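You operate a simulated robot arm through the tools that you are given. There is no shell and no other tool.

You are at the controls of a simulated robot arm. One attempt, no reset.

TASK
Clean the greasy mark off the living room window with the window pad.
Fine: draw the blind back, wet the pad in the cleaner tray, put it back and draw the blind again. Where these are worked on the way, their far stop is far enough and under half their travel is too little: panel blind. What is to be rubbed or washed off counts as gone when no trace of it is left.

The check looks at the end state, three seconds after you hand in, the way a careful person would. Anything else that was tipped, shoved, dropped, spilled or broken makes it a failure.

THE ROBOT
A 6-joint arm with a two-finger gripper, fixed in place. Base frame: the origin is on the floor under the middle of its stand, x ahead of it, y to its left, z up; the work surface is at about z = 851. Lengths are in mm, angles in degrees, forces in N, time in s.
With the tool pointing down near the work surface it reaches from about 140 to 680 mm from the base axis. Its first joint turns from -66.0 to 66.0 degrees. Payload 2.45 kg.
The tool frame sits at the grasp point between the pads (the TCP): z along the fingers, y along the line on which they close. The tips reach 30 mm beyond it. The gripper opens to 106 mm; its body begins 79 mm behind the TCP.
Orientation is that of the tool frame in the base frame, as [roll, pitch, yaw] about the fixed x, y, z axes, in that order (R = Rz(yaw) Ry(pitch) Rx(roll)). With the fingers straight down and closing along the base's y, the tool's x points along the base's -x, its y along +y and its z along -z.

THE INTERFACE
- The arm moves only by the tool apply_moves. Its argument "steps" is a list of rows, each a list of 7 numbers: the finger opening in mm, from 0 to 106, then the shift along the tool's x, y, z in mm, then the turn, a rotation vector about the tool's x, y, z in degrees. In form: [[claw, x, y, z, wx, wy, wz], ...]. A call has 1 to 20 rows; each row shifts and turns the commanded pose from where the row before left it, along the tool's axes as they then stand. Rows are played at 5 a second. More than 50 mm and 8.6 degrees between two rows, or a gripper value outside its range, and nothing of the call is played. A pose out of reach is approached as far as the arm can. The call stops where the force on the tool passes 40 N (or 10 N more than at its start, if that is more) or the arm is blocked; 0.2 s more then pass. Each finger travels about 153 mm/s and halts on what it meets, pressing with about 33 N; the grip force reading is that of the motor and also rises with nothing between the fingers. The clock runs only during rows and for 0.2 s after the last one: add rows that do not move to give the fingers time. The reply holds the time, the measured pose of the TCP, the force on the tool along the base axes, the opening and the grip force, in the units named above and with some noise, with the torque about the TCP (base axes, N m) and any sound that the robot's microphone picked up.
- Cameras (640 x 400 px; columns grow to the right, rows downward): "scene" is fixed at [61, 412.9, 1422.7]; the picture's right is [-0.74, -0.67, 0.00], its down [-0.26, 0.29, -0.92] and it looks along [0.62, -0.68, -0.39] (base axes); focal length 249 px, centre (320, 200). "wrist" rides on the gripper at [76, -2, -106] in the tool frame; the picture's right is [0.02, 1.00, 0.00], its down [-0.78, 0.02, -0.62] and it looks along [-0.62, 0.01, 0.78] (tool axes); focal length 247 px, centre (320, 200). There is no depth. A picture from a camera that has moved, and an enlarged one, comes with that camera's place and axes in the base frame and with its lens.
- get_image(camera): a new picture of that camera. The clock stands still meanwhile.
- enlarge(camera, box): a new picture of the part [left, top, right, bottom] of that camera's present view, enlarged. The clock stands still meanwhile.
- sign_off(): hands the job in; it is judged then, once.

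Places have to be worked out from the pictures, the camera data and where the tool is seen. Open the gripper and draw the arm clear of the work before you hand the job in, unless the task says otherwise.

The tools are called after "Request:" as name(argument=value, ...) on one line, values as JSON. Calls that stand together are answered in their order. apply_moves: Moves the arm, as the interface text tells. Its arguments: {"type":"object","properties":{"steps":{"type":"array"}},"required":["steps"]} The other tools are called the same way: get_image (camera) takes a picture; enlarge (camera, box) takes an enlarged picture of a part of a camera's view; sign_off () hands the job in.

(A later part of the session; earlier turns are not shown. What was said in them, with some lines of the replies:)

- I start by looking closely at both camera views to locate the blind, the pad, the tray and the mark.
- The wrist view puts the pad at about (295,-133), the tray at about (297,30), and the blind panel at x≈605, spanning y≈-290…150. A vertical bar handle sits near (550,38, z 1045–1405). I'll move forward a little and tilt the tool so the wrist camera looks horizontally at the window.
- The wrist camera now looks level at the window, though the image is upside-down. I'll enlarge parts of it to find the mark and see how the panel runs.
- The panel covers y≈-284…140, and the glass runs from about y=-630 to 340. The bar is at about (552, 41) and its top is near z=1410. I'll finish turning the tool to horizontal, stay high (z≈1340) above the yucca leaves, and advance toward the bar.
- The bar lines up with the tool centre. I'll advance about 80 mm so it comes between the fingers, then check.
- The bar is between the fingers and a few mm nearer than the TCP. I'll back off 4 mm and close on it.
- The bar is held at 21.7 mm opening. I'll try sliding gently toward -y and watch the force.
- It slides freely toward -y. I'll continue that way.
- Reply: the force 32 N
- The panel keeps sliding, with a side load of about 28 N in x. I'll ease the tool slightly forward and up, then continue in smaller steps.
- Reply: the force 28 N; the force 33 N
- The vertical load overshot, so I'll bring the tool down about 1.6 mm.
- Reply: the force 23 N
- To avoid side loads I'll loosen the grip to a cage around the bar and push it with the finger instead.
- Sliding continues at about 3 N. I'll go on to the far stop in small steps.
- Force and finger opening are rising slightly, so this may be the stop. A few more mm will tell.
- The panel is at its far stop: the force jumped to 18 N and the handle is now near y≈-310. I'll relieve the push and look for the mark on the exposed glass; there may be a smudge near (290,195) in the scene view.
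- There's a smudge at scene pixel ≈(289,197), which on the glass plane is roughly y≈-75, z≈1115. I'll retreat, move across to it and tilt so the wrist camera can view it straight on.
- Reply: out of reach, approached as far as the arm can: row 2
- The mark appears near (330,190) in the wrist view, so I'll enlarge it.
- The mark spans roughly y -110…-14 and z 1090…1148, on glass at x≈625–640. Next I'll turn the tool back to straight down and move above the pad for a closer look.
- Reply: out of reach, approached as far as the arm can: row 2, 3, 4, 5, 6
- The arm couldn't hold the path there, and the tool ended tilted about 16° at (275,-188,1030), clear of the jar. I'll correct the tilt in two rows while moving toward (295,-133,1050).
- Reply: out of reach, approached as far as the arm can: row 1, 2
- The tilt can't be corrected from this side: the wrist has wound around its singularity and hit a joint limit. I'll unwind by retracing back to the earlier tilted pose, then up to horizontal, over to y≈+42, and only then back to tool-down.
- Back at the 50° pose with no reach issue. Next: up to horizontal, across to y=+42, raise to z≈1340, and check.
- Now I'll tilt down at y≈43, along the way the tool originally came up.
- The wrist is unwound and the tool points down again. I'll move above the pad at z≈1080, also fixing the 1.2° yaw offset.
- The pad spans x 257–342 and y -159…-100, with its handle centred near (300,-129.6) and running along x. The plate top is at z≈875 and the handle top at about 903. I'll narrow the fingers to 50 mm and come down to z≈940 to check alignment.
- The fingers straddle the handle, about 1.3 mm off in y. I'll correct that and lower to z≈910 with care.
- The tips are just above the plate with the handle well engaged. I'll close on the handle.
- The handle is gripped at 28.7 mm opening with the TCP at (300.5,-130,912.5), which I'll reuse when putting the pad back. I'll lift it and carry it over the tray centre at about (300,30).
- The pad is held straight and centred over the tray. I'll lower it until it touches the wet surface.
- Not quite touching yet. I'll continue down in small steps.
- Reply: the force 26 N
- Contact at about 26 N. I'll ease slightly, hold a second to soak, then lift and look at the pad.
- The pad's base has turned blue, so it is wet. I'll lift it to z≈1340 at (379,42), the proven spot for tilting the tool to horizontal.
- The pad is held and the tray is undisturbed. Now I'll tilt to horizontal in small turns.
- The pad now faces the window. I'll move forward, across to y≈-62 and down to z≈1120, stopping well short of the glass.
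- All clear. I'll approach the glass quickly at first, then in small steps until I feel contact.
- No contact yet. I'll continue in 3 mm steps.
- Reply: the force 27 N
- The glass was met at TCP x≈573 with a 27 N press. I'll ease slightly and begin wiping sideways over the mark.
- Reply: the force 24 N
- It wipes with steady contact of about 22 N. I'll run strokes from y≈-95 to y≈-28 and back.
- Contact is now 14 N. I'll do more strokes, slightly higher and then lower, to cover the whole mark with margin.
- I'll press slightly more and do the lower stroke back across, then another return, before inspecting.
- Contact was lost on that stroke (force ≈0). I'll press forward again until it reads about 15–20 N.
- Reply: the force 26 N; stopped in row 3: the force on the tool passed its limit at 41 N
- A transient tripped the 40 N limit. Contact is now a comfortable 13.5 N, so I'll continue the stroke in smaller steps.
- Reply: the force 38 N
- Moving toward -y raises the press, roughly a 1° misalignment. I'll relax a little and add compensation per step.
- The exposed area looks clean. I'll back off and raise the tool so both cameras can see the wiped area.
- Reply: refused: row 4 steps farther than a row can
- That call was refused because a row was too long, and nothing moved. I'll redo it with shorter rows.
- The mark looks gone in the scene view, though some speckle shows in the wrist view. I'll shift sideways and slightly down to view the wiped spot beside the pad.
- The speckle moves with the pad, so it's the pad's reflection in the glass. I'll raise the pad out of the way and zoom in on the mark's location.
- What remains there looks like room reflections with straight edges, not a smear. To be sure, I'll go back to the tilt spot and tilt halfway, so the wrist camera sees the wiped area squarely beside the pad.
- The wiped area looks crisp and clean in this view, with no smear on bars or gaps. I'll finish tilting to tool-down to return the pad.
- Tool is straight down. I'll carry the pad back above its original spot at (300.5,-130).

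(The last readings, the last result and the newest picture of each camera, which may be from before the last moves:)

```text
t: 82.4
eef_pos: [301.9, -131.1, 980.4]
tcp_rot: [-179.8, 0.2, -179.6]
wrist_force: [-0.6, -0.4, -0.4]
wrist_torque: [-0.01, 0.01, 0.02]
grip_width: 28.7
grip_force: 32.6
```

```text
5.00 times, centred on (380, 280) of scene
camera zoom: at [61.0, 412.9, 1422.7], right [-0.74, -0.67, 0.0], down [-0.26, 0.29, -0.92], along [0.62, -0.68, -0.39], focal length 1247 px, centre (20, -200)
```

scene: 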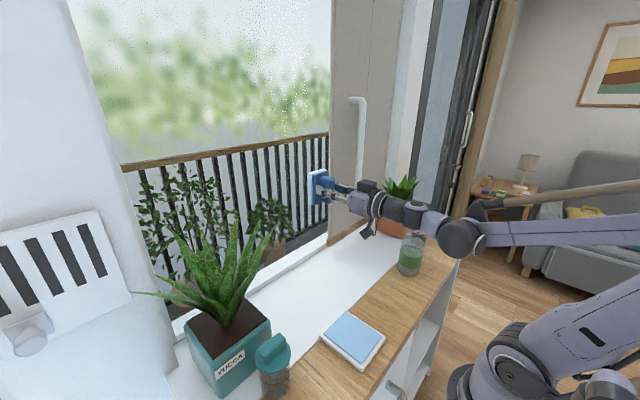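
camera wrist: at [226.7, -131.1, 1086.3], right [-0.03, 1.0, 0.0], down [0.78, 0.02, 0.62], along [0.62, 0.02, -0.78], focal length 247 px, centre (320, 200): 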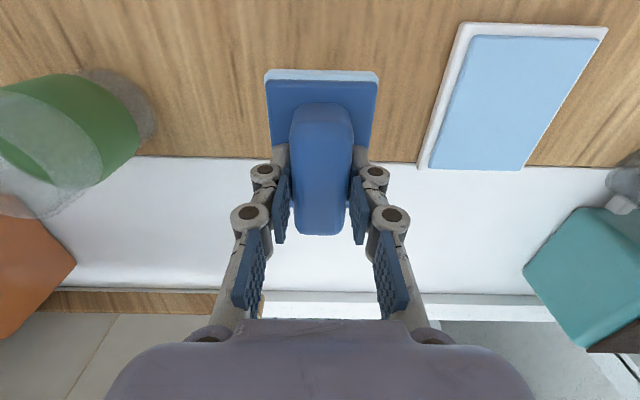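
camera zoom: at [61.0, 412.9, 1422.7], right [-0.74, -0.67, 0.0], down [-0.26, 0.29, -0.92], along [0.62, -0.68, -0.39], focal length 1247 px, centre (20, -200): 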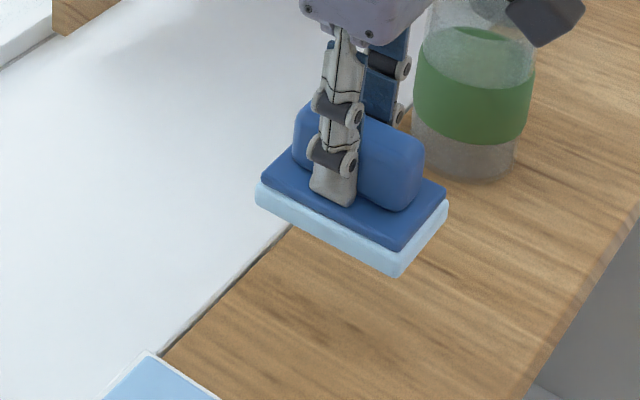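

The pad hangs level over its old place. I'll lower it to z≈920, then step down to contact.

Request:
apply_moves(steps=[[10, 0.8, 0.8, 25, 0, 0, 0], [10, 0, 0, 20, 0, 0, 0], [10, 0, 0, 12, 0, 0, 0], [10, 0, 0, 4, 0, 0, 0], [10, 0, 0, 2, 0, 0, 0], [10, 0, 0, 2, 0, 0, 0], [10, 0, 0, 0, 0, 0, 0]])

```text
t: 84.0
eef_pos: [301.0, -128.2, 912.8]
tcp_rot: [-180.0, 0.1, -179.5]
wrist_force: [0.0, 1.3, -1.0]
wrist_torque: [-0.03, -0.01, 0.02]
grip_width: 29.1
grip_force: 32.9
```

Request:
apply_moves(steps=[[10, 0, 0, 1, 0, 0, 0], [10, 0, 0, 1, 0, 0, 0], [10, 0, 0, 0, 0, 0, 0]])

Request:
enlarge(camera="scene", box=[340, 250, 420, 330])

```text
t: 84.8
eef_pos: [301.4, -129.9, 911.7]
tcp_rot: [-179.9, 0.1, -179.6]
wrist_force: [-0.3, 0.5, -0.9]
wrist_torque: [0.02, 0.01, -0.02]
grip_width: 28.8
grip_force: 33.2
```

```text
5.00 times, centred on (380, 290) of scene
camera zoom: at [61.0, 412.9, 1422.7], right [-0.74, -0.67, 0.0], down [-0.26, 0.29, -0.92], along [0.62, -0.68, -0.39], focal length 1247 px, centre (20, -250)
```

zoom: 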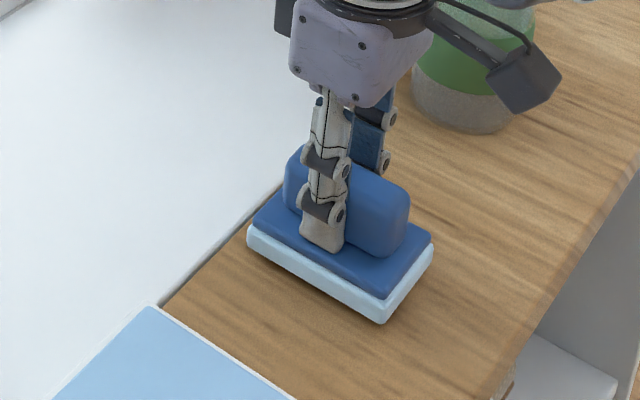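

No contact force yet. I'll continue down 1 mm at a time.

Request:
apply_moves(steps=[[10, 0, 0, 1, 0, 0, 0], [10, 0, 0, 0.7, 0, 0, 0], [10, 0, 0, 0, 0, 0, 0]])

```text
t: 85.6
eef_pos: [300.4, -130.0, 909.8]
tcp_rot: [-179.9, 0.1, -179.6]
wrist_force: [-0.2, 0.5, 0.3]
wrist_torque: [0.0, 0.03, 0.02]
grip_width: 28.4
grip_force: 32.7
```

Request:
apply_moves(steps=[[10, 0, 0, 0.7, 0, 0, 0], [10, 0, 0, 0.7, 0, 0, 0], [10, 0, 0, 0, 0, 0, 0]])

```text
t: 86.4
eef_pos: [301.0, -131.2, 909.3]
tcp_rot: [-179.9, 0.0, -179.6]
wrist_force: [-0.2, -0.4, -1.3]
wrist_torque: [-0.01, -0.01, 0.02]
grip_width: 28.9
grip_force: 32.6
```

Request:
apply_moves(steps=[[10, 0, 0, 0.7, 0, 0, 0], [10, 0, 0, 0.7, 0, 0, 0], [10, 0, 0, 0, 0, 0, 0]])

Request:
enlarge(camera="scene", box=[340, 250, 420, 330])

```text
t: 87.2
eef_pos: [302.8, -129.7, 907.7]
tcp_rot: [-180.0, 0.1, -179.6]
wrist_force: [-1.1, -0.9, -0.6]
wrist_torque: [0.01, 0.02, 0.01]
grip_width: 28.7
grip_force: 33.1
```

```text
5.00 times, centred on (380, 290) of scene
camera zoom: at [61.0, 412.9, 1422.7], right [-0.74, -0.67, 0.0], down [-0.26, 0.29, -0.92], along [0.62, -0.68, -0.39], focal length 1247 px, centre (20, -250)
```

zoom: 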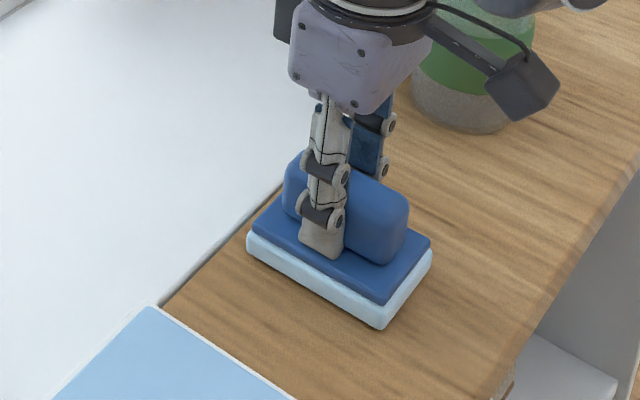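

The pad was pushed a few mm up the fingers while wiping. I'll keep lowering gently.

Request:
apply_moves(steps=[[10, 0, 0, 0.7, 0, 0, 0], [10, 0, 0, 0.7, 0, 0, 0], [10, 0, 0, 0, 0, 0, 0]])

```text
t: 88.0
eef_pos: [302.0, -129.4, 905.1]
tcp_rot: [-179.9, 0.1, -179.6]
wrist_force: [0.5, -0.1, 5.3]
wrist_torque: [0.19, 0.24, -0.01]
grip_width: 28.8
grip_force: 33.0
```

First contact at 5 N. I'll press 0.6 mm more so it sits flat, then check the placement before releasing.

Request:
apply_moves(steps=[[10, 0, 0, 0.6, 0, 0, 0], [10, 0, 0, 0, 0, 0, 0]])

Request:
get_image(camera="wrist")

Request:
enlarge(camera="scene", box=[350, 260, 420, 330])

```text
t: 88.6
eef_pos: [301.0, -129.6, 905.2]
tcp_rot: [-179.8, 0.1, -179.6]
wrist_force: [-0.2, -3.2, 12.4]
wrist_torque: [0.03, 0.42, 0.01]
grip_width: 28.8
grip_force: 33.3
```

```text
taken
camera wrist: at [226.0, -130.9, 1011.3], right [-0.03, 1.0, 0.0], down [0.78, 0.02, 0.62], along [0.62, 0.02, -0.78], focal length 247 px, centre (320, 200)
```

wrist: 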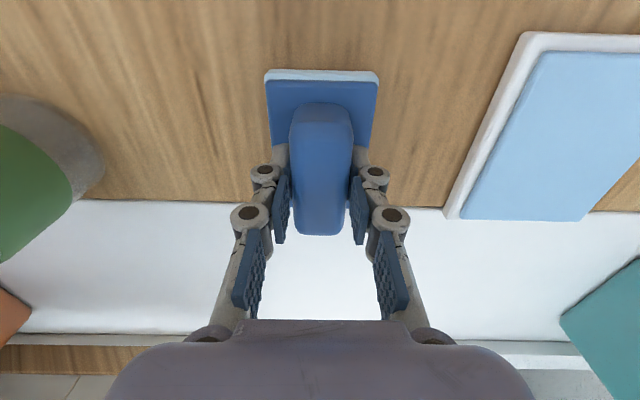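

```text
5.71 times, centred on (385, 295) of scene
camera zoom: at [60.9, 412.9, 1422.8], right [-0.74, -0.67, 0.0], down [-0.26, 0.29, -0.92], along [0.62, -0.68, -0.39], focal length 1425 px, centre (-51, -343)
```

zoom: 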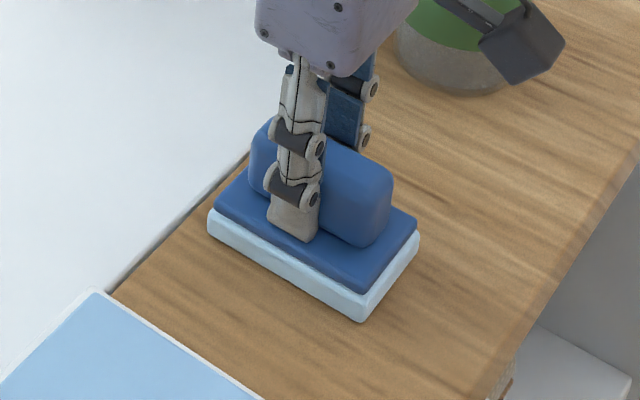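

The pad sits within about 1–2 mm of its original outline. I'll release it and lift straight up.

Request:
apply_moves(steps=[[34, 0, 0, 0, 0, 0, 0], [40, 0, 0, 0, 0, 0, 0], [46, 0, 0, 0, 0, 0, 0], [50, 0, 0, 0, 0, 0, 0], [50, 0, 0, -10, 0, 0, 0], [50, 0, 0, -30, 0, 0, 0], [50, 0, 0, -40, 0, 0, 0], [80, 0, 0, -40, 0, 0, 0], [106, 0, 0, 0, 0, 0, 0]])

Request:
get_image(camera="wrist")

Request:
enlarge(camera="scene", box=[310, 270, 420, 380])

Request:
get_image(camera="scene")

```text
t: 90.6
eef_pos: [301.1, -129.6, 1026.4]
tcp_rot: [-179.8, 0.1, -179.7]
wrist_force: [-0.4, -0.9, 0.2]
wrist_torque: [-0.02, 0.01, 0.0]
grip_width: 106.1
grip_force: 0.0
```

```text
taken
camera wrist: at [225.6, -130.0, 1132.3], right [-0.03, 1.0, 0.0], down [0.78, 0.02, 0.62], along [0.62, 0.02, -0.78], focal length 247 px, centre (320, 200)
```

wrist: 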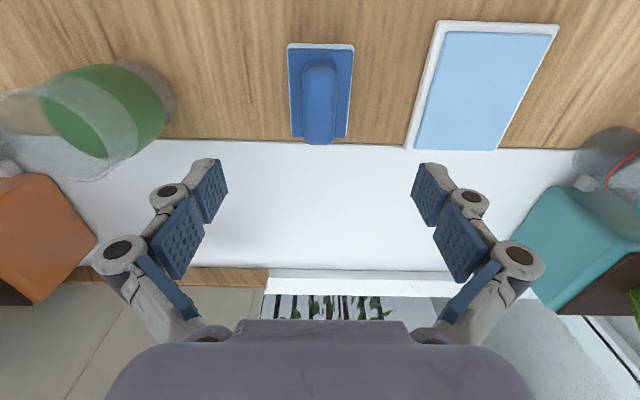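

```text
3.64 times, centred on (365, 325) of scene
camera zoom: at [61.0, 412.9, 1422.7], right [-0.74, -0.67, 0.0], down [-0.26, 0.29, -0.92], along [0.62, -0.68, -0.39], focal length 907 px, centre (156, -254)
```

zoom: 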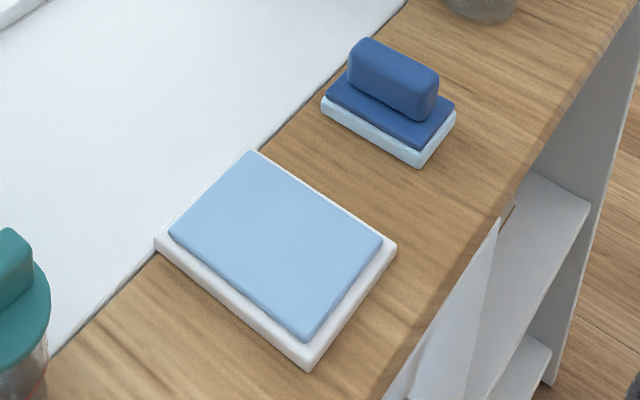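

```text
taken
```

scene: 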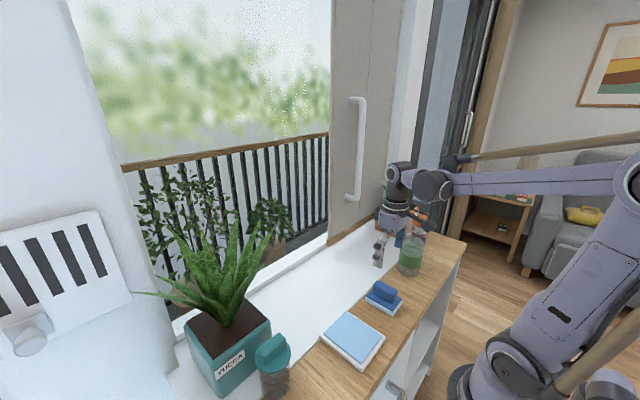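

The pad and tray are in their places. I'll raise the arm tool-down to inspect the wiped glass between the open fingers.

Request:
apply_moves(steps=[[106, 0, 0, -40, 0, 0, 0], [106, -5, 14, -38, 0, 0, 0], [106, -5, 14, -38, 0, 0, 0], [106, -5, 14, -38, 0, 0, 0], [106, -5, 14, -38, 0, 0, 0], [106, -5, 14, -38, 0, 0, 0], [106, -5, 14, -38, 0, 0, 0], [106, -5, 14, -38, 0, 0, 0], [106, 0, 0, 0, 0, 0, 0]])

Request:
get_image(camera="wrist")

Request:
enlarge(camera="wrist", box=[230, 180, 410, 300])

Request:
enlarge(camera="scene", box=[220, 130, 340, 250])

```text
t: 92.6
eef_pos: [335.0, -31.1, 1330.3]
tcp_rot: [-179.9, 0.1, -179.6]
wrist_force: [-0.7, 0.6, 0.4]
wrist_torque: [-0.03, 0.0, 0.01]
grip_width: 106.0
grip_force: 0.0
```

```text
taken
camera wrist: at [259.9, -31.7, 1436.7], right [-0.03, 1.0, 0.0], down [0.78, 0.02, 0.62], along [0.62, 0.02, -0.78], focal length 247 px, centre (320, 200)
```

wrist: 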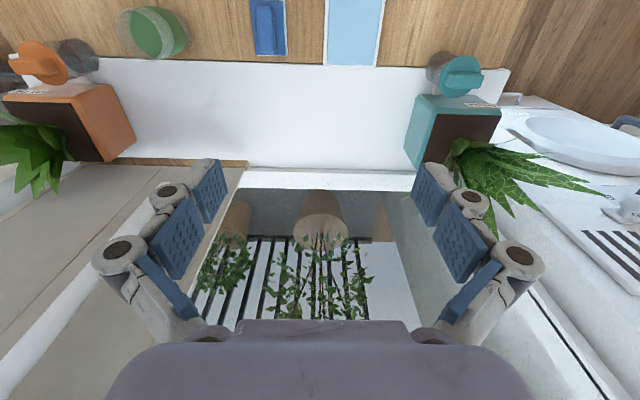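

```text
3.33 times, centred on (320, 240) of wrist
camera zoom: at [259.9, -31.7, 1436.7], right [-0.03, 1.0, 0.0], down [0.78, 0.02, 0.62], along [0.62, 0.02, -0.78], focal length 823 px, centre (320, 67)
```

zoom: 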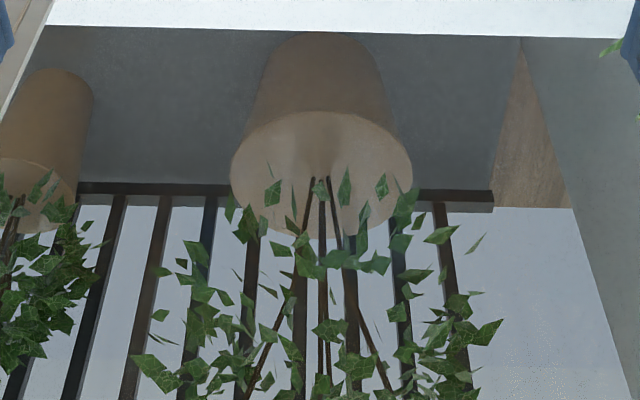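

```text
3.33 times, centred on (280, 190) of scene
camera zoom: at [61.0, 412.9, 1422.7], right [-0.74, -0.67, 0.0], down [-0.26, 0.29, -0.92], along [0.62, -0.68, -0.39], focal length 831 px, centre (453, 233)
```

zoom: 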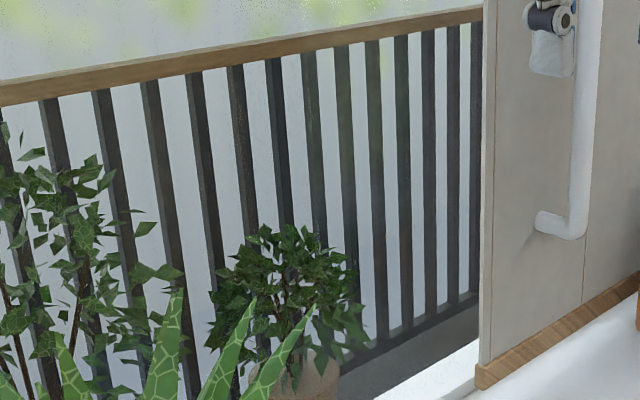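

The wiped glass shows no trace from either viewpoint. Now I'll redraw the blind: go to the tilt spot, tilt to horizontal, then move over to the handle near y≈-312.

Request:
apply_moves(steps=[[106, -22, 37, -5, 0, 0, 0], [106, -22, 37, -4, 0, 0, -0.4], [106, 0, 0, 0, 0, -8, 0], [106, 0, 0, 0, 0, -8, 0], [106, 0, 0, 0, 0, -8, 0], [106, 0, 0, 0, 0, -8, 0], [106, 0, 0, 0, 0, -8, 0], [106, 0, 0, 0, 0, -8, 0], [106, 0, 0, 0, 0, -8, 0], [106, 0, 0, 0, 0, -8, 0], [106, 0, 0, 0, 0, -8, 0], [106, 0, 0, 0, 0, -8, 0], [106, 0, 0, 0, 0, -8, 0], [106, 0, 0, 0, 0, -2, 0], [106, 0, 0, 0, 0, 0, 0]])

Request:
get_image(camera="wrist")

```text
t: 95.8
eef_pos: [378.1, 44.5, 1338.7]
tcp_rot: [-47.0, 89.8, -46.2]
wrist_force: [0.3, -0.1, -0.1]
wrist_torque: [-0.02, 0.02, 0.02]
grip_width: 106.2
grip_force: 0.0
```

```text
taken
camera wrist: at [273.8, 41.2, 1262.4], right [-0.01, 1.0, -0.02], down [-0.62, 0.01, 0.78], along [0.78, 0.03, 0.62], focal length 247 px, centre (320, 200)
```

wrist: 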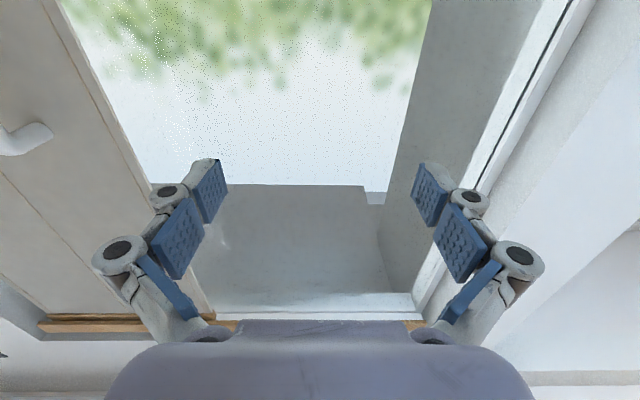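

Horizontal again. I'll go forward to x≈458 and then across toward the handle.

Request:
apply_moves(steps=[[106, 0, 0, 40, 0, 0, 0], [106, 0, 0, 40, 0, 0, 0], [106, 0, -40, 0, 0, 0, 0], [106, 0, -40, 0, 0, 0, 0], [106, 0, -40, 0, 0, 0, 0], [106, 0, -40, 0, 0, 0, 0], [106, 0, -40, 0, 0, 0, 0], [106, 0, -40, 0, 0, 0, 0], [106, 0, -40, 0, 0, 0, 0], [106, 0, -40, 0, 0, 0, 0], [106, 0, -37, 0, 0, 0, 0], [106, 0, 0, 0, 0, 0, 0]])

Request:
get_image(camera="wrist")

Request:
get_image(camera="scene")

```text
t: 98.4
eef_pos: [462.5, -312.6, 1340.4]
tcp_rot: [-61.6, 89.8, -60.7]
wrist_force: [0.3, -1.4, 0.1]
wrist_torque: [0.0, -0.01, 0.01]
grip_width: 106.0
grip_force: 0.0
```

```text
taken
camera wrist: at [359.8, -314.8, 1263.3], right [-0.01, 1.0, -0.02], down [-0.62, 0.01, 0.78], along [0.78, 0.03, 0.62], focal length 247 px, centre (320, 200)
```

wrist: 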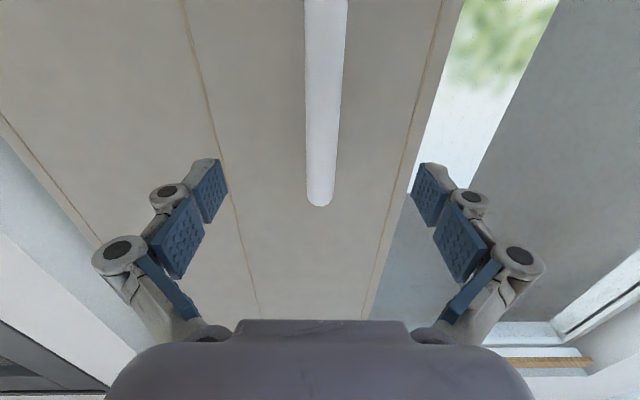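

```text
taken
```

scene: 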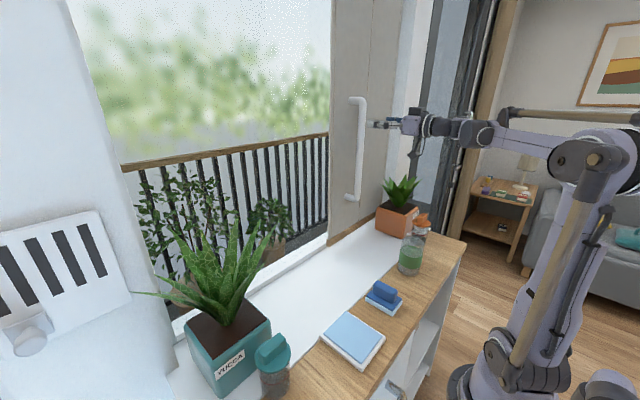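

The bar is centred between the fingers. I'll move forward about 76 mm around it, then narrow to a loose cage.

Request:
apply_moves(steps=[[106, 0, 2, 30, 0, 0, 0], [106, 0, 0, 30, 0, 0, 0], [106, 0, 0, 16, 0, 0, 0], [60, 0, 0, 0, 0, 0, 0], [34, 0, 0, 0, 0, 0, 0], [32, 0, 0, 0, 0, 0, 0], [32, 0, 0, 0, 0, 0, 0]])

Request:
get_image(camera="wrist")

```text
t: 100.0
eef_pos: [539.3, -310.8, 1339.6]
tcp_rot: [-60.2, 89.8, -59.4]
wrist_force: [0.1, 0.5, 0.6]
wrist_torque: [0.0, 0.01, 0.0]
grip_width: 32.2
grip_force: 0.0
```

```text
taken
camera wrist: at [434.0, -312.1, 1263.1], right [-0.01, 1.0, -0.02], down [-0.62, 0.01, 0.78], along [0.78, 0.03, 0.62], focal length 247 px, centre (320, 200)
```

wrist: 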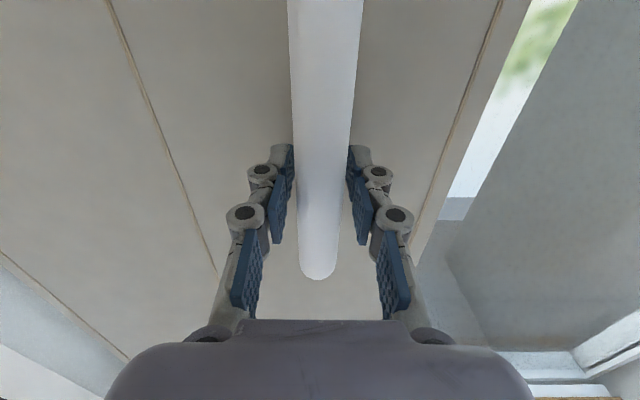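

The bar is caged. I'll slide the panel back toward +y.

Request:
apply_moves(steps=[[32, 0, 6, 0, 0, 0, 0], [32, 0, 10, 0, 0, 0, 0], [32, 0, 12, 0, 0, 0, 0], [32, 0, 12, 0, 0, 0, 0], [32, 0, 12, 0, 0, 0, 0], [32, 0, 12, 0, 0, 0, 0], [32, 0, 12, 0, 0, 0, 0], [32, 0, 12, 0, 0, 0, 0], [32, 0, 12, 0, 0, 0, 0], [32, 0, 12, 0, 0, 0, 0], [32, 0, 12, 0, 0, 0, 0], [32, 0, 12, 0, 0, 0, 0], [32, 0, 12, 0, 0, 0, 0], [32, 0, 12, 0, 0, 0, 0], [32, 0, 0, 0, 0, 0, 0]])

```text
t: 103.2
eef_pos: [538.5, -148.7, 1338.7]
tcp_rot: [-59.3, 89.8, -58.5]
wrist_force: [-1.0, -1.9, -0.6]
wrist_torque: [-0.03, -0.01, -0.01]
grip_width: 33.2
grip_force: 0.6
```

Request:
apply_moves(steps=[[32, 0, 12, 0, 0, 0, 0], [32, 0, 12, 0, 0, 0, 0], [32, 0, 12, 0, 0, 0, 0], [32, 0, 12, 0, 0, 0, 0], [32, 0, 12, 0, 0, 0, 0], [32, 0, 12, 0, 0, 0, 0], [32, 0, 12, 0, 0, 0, 0], [32, 0, 12, 0, 0, 0, 0], [32, 0, 12, 0, 0, 0, 0], [32, 0, 12, 0, 0, 0, 0], [32, 0, 12, 0, 0, 0, 0], [32, 0, 12, 0, 0, 0, 0], [32, 0, 8, 0, 0, 0, 0], [32, 0, 0, 0, 0, 0, 0]])

Request:
get_image(camera="scene")

```text
t: 106.2
eef_pos: [535.9, 4.5, 1340.1]
tcp_rot: [-64.1, 89.8, -63.2]
wrist_force: [-2.0, -3.1, -0.8]
wrist_torque: [0.09, -0.03, 0.0]
grip_width: 33.8
grip_force: 1.0
```

```text
taken
```

scene: 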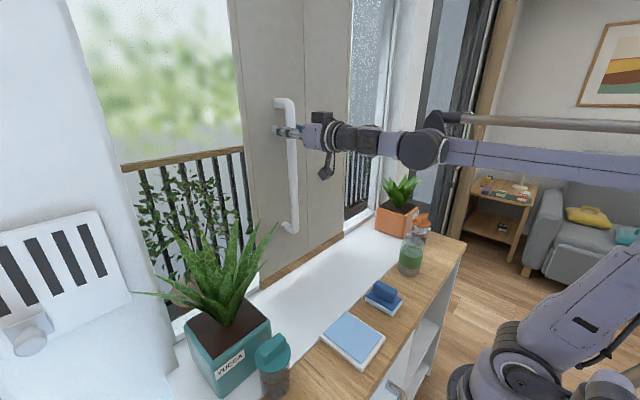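

About 40 mm remain to the starting position. I'll continue in smaller steps and feel for the stop.

Request:
apply_moves(steps=[[32, 0, 8, 0, 0, 0, 0], [32, 0, 8, 0, 0, 0, 0], [32, 0, 8, 0, 0, 0, 0], [32, 0, 8, 0, 0, 0, 0], [32, 0, 4, 0, 0, 0, 0], [32, 0, 3, 0, 0, 0, 0], [32, 0, 0, 0, 0, 0, 0]])

Request:
enlarge(camera="scene", box=[200, 40, 360, 300])

```text
t: 107.8
eef_pos: [533.6, 42.1, 1341.1]
tcp_rot: [-59.3, 89.8, -58.5]
wrist_force: [-0.5, -2.7, 2.4]
wrist_torque: [-0.02, -0.01, -0.03]
grip_width: 34.2
grip_force: 1.1
```

```text
1.54 times, centred on (280, 170) of scene
camera zoom: at [60.9, 412.8, 1422.8], right [-0.74, -0.67, 0.0], down [-0.26, 0.29, -0.92], along [0.62, -0.68, -0.39], focal length 384 px, centre (382, 246)
```

zoom: 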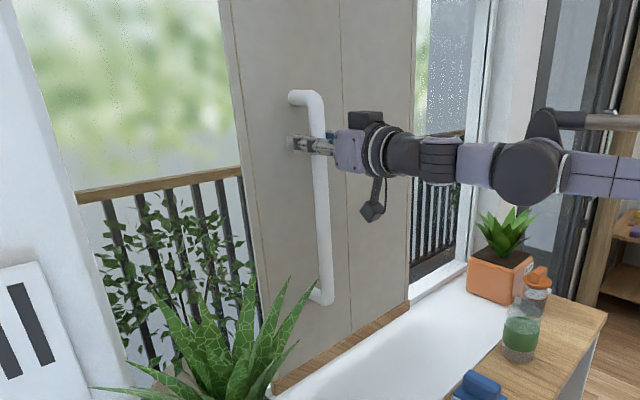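

Request:
apply_moves(steps=[[32, 0, 2, 0, 0, 0, 0], [32, 0, 2, 0, 0, 0, 0], [32, 0, 2, 0, 0, 0, 0], [32, 0, 0, 0, 0, 0, 0]])

```text
t: 108.8
eef_pos: [534.7, 47.6, 1340.6]
tcp_rot: [-59.1, 89.9, -58.3]
wrist_force: [0.7, -2.9, 0.1]
wrist_torque: [0.08, -0.02, 0.02]
grip_width: 34.0
grip_force: 1.1
```

The panel should be back at its starting place. I'll compare it with the initial picture.

Request:
get_image(camera="scene")

Request:
enlarge(camera="scene", box=[60, 0, 420, 240])

Request:
enlarge(camera="scene", box=[220, 80, 380, 180])

```text
taken
```

scene: 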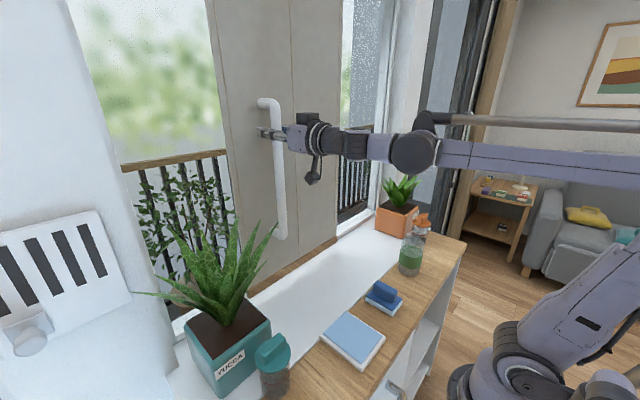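

```text
1.67 times, centred on (240, 120) of scene
camera zoom: at [61.0, 412.8, 1422.8], right [-0.74, -0.67, 0.0], down [-0.26, 0.29, -0.92], along [0.62, -0.68, -0.39], focal length 416 px, centre (453, 333)
```

zoom: 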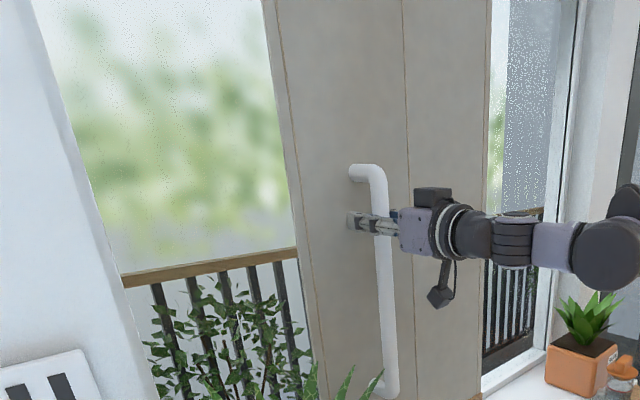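

```text
4.00 times, centred on (300, 130) of scene
camera zoom: at [61.0, 412.8, 1422.8], right [-0.74, -0.67, 0.0], down [-0.26, 0.29, -0.92], along [0.62, -0.68, -0.39], focal length 998 px, centre (400, 480)
```

zoom: 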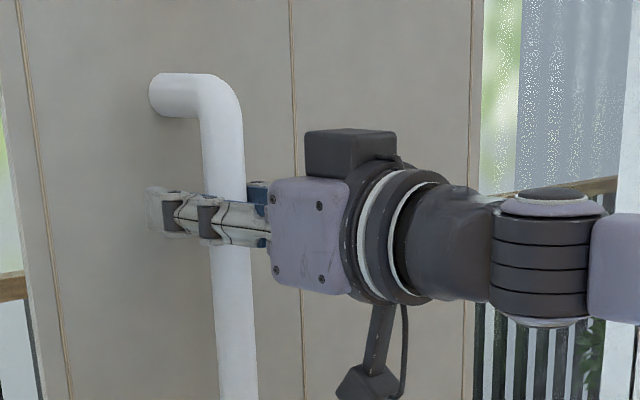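

The panel is within about 4 mm of its original place. I'll press a few mm more to see whether the closed stop is right here.

Request:
apply_moves(steps=[[32, 0, 2, 0, 0, 0, 0], [32, 0, 2, 0, 0, 0, 0], [32, 0, 2, 0, 0, 0, 0], [32, 0, 0, 0, 0, 0, 0]])

Request:
enlarge(camera="scene", box=[220, 80, 380, 180])

```text
t: 109.8
eef_pos: [534.0, 55.1, 1339.9]
tcp_rot: [-59.7, 89.8, -58.8]
wrist_force: [-2.6, -2.2, 0.8]
wrist_torque: [0.0, 0.01, -0.01]
grip_width: 34.1
grip_force: 1.5
```

```text
4.00 times, centred on (300, 130) of scene
camera zoom: at [60.9, 412.8, 1422.8], right [-0.74, -0.67, 0.0], down [-0.26, 0.29, -0.92], along [0.62, -0.68, -0.39], focal length 998 px, centre (400, 480)
```

zoom: 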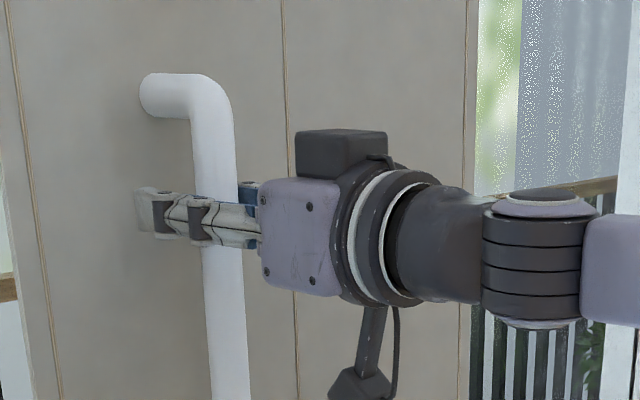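

There's no stop here: the panel runs on past where it began, and its edge could come near the yucca leaves. I'll bring it back about 8 mm to the original position using the other finger.

Request:
apply_moves(steps=[[32, 0, -6, 0, 0, 0, 0], [32, 0, -5, 0, 0, 0, 0], [32, 0, -3, 0, 0, 0, 0], [32, 0, -2, 0, 0, 0, 0], [32, 0, -2, 0, 0, 0, 0], [32, 0, 0, 0, 0, 0, 0]])

Request:
enlarge(camera="scene", box=[220, 80, 380, 180])

```text
t: 111.2
eef_pos: [535.1, 35.3, 1339.3]
tcp_rot: [-60.1, 89.8, -59.4]
wrist_force: [-2.3, 2.1, -0.8]
wrist_torque: [0.01, 0.05, 0.03]
grip_width: 34.2
grip_force: 1.5
```

```text
4.00 times, centred on (300, 130) of scene
camera zoom: at [60.9, 413.1, 1422.7], right [-0.74, -0.67, 0.0], down [-0.26, 0.29, -0.92], along [0.62, -0.68, -0.39], focal length 998 px, centre (400, 480)
```

zoom: 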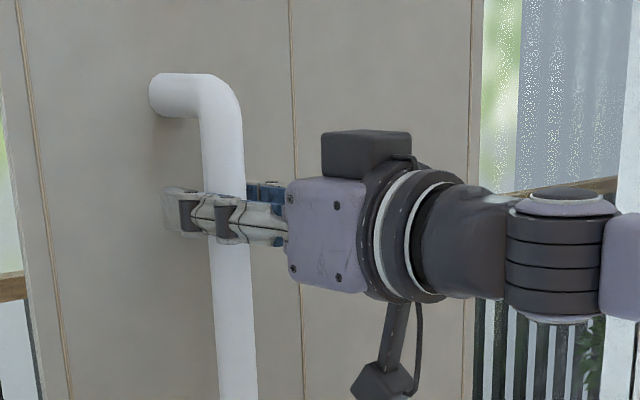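

Within about 3 mm of the starting point now. One more small nudge.

Request:
apply_moves(steps=[[32, 0, -1.5, 0, 0, 0, 0], [32, 0, -1.5, 0, 0, 0, 0], [32, 0, 0, 0, 0, 0, 0]])

Request:
enlarge(camera="scene", box=[220, 80, 380, 180])

```text
t: 112.0
eef_pos: [535.6, 32.7, 1339.4]
tcp_rot: [-62.2, 89.8, -61.6]
wrist_force: [-0.6, 2.6, -2.1]
wrist_torque: [0.0, -0.02, 0.01]
grip_width: 34.3
grip_force: 1.5
```

```text
4.00 times, centred on (300, 130) of scene
camera zoom: at [61.0, 413.0, 1422.7], right [-0.74, -0.67, 0.0], down [-0.26, 0.29, -0.92], along [0.62, -0.68, -0.39], focal length 998 px, centre (400, 480)
```

zoom: 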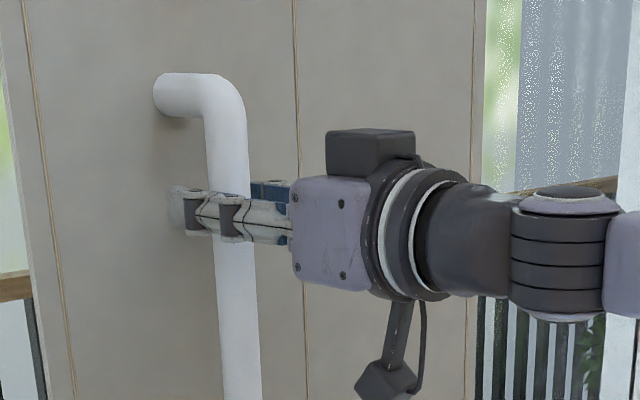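

The panel now matches its initial picture. I'll centre the fingers around the bar, open, and back straight out.

Request:
apply_moves(steps=[[34, 0, 3, 0, 0, 0, 0], [45, 0, 2.5, 0, 0, 0, 0], [70, 0, 0, 0, 0, 0, 0], [106, 0, 0, 0, 0, 0, 0], [106, 0, 0, 0, 0, 0, 0], [106, 0, 0, -30, 0, 0, 0], [106, 0, 0, -40, 0, 0, 0], [106, 0, 0, -40, 0, 0, 0], [106, 0, 6, -40, 0, 0, 0], [106, 0, 0, 0, 0, 0, 0]])

Request:
get_image(camera="scene")

Request:
get_image(camera="wrist")

```text
t: 114.2
eef_pos: [386.5, 41.4, 1340.6]
tcp_rot: [-60.9, 89.8, -60.2]
wrist_force: [-0.5, 0.1, -0.1]
wrist_torque: [-0.03, -0.01, 0.0]
grip_width: 106.2
grip_force: 0.0
```

```text
taken
```

scene: 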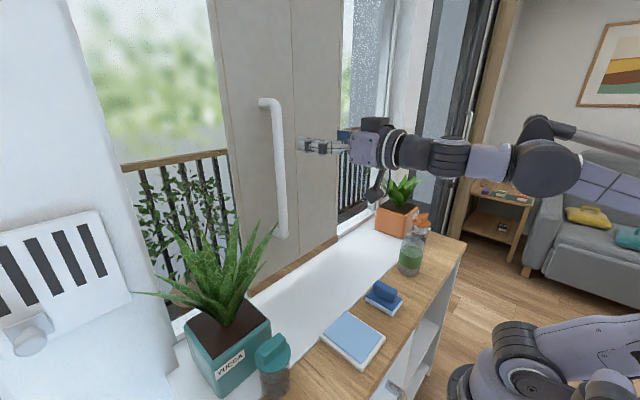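

```text
taken
camera wrist: at [281.4, 39.5, 1263.4], right [-0.01, 1.0, -0.02], down [-0.62, 0.01, 0.78], along [0.78, 0.03, 0.62], focal length 247 px, centre (320, 200)
```

wrist: 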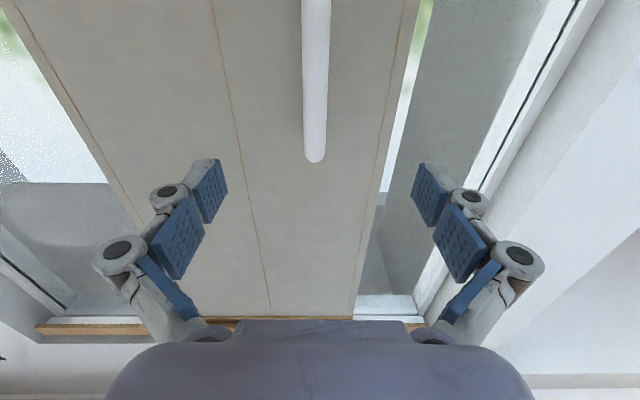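

The blind is back as it was. I'll return the arm to its tool-down starting pose and do a final check of the scene.

Request:
apply_moves(steps=[[106, 0, 0, 0, 0, 8, 0], [106, 0, 0, 0, 0, 8, 0], [106, 0, 0, 0, 0, 8, 0], [106, 0, 0, 0, 0, 8, 0], [106, 0, 0, 0, 0, 8, 0], [106, 0, 0, 0, 0, 8, 0], [106, 0, 0, 0, 0, 8, 0], [106, 0, 0, 0, 0, 8, 0], [106, 0, 0, 0, 0, 8, 0], [106, 0, 0, 0, 0, 8, 0], [106, 0, 0, 0, 0, 8, 0], [106, 0, 0, 0, 0, 2, 0], [106, 25, 0, 0, 0, 0, 0], [106, 25, 0, 0, 0, 0, 0], [106, 0, 0, 0, 0, 0, 0]])

Request:
get_image(camera="scene")

Request:
get_image(camera="wrist")

Request:
enlarge(camera="scene", box=[160, 180, 480, 400])

```text
t: 117.4
eef_pos: [331.9, 41.1, 1339.6]
tcp_rot: [-179.9, 0.1, -179.2]
wrist_force: [0.4, -0.2, 0.2]
wrist_torque: [-0.03, -0.01, -0.03]
grip_width: 106.0
grip_force: 0.0
```

```text
taken
```

scene: 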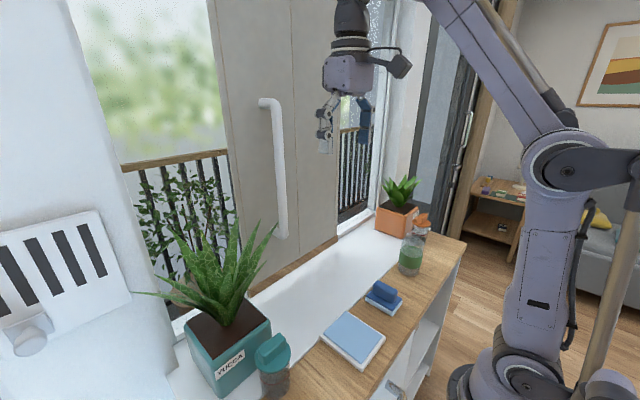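

```text
taken
camera wrist: at [257.5, 39.2, 1446.4], right [-0.04, 1.0, 0.0], down [0.78, 0.03, 0.62], along [0.62, 0.02, -0.78], focal length 247 px, centre (320, 200)
```

wrist: 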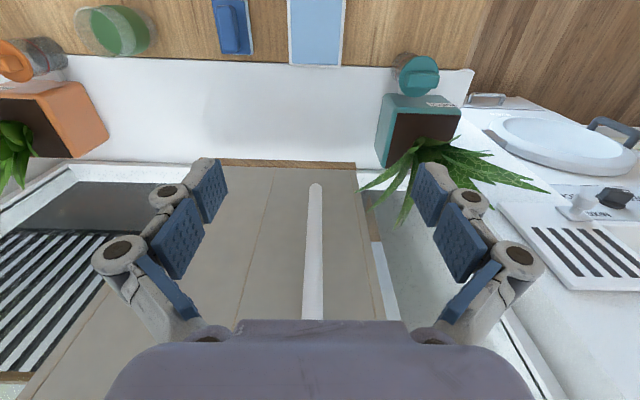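

```text
1.82 times, centred on (320, 290) of scene
camera zoom: at [61.0, 412.9, 1422.7], right [-0.74, -0.67, 0.0], down [-0.26, 0.29, -0.92], along [0.62, -0.68, -0.39], focal length 453 px, centre (320, 36)
```

zoom: 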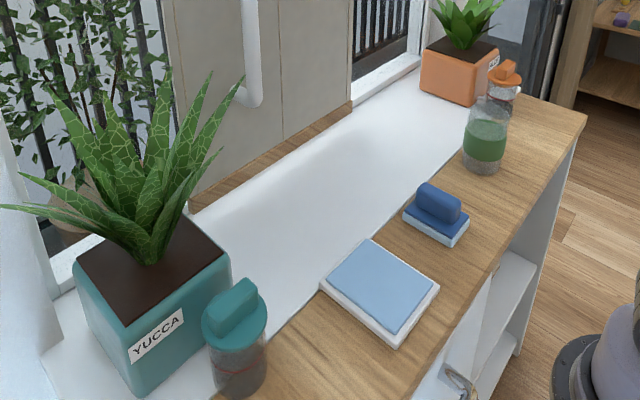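

Everything matches the initial layout: the blind is drawn, pad and tray are in place, and the plants and jars are untouched. The mark is wiped, the gripper is open and the arm is clear, so I hand the job in.

Request:
sign_off()

```text
The job is handed in.
```

The greasy mark is off the window. I checked the wiped glass from both cameras before closing the blind and saw no trace of it.

- **Blind:** I slid it back to its far stop, then drew it again to within a few mm of where it started. It has no stop at the closed position: it ran about 8 mm past its starting place, and I brought it back.
- **Pad:** I wetted it in the cleaner tray and wiped the mark at three heights. I then set it back within about 2 mm of its original spot; it is still wet.
- **Everything else:** The tray, plants and jars look just as they did in the first pictures. The gripper is open and the arm is back at its starting pose.

Some strokes ran at uneven pressure. The force limit stopped one briefly, and another lost contact, so I wiped that pass again.
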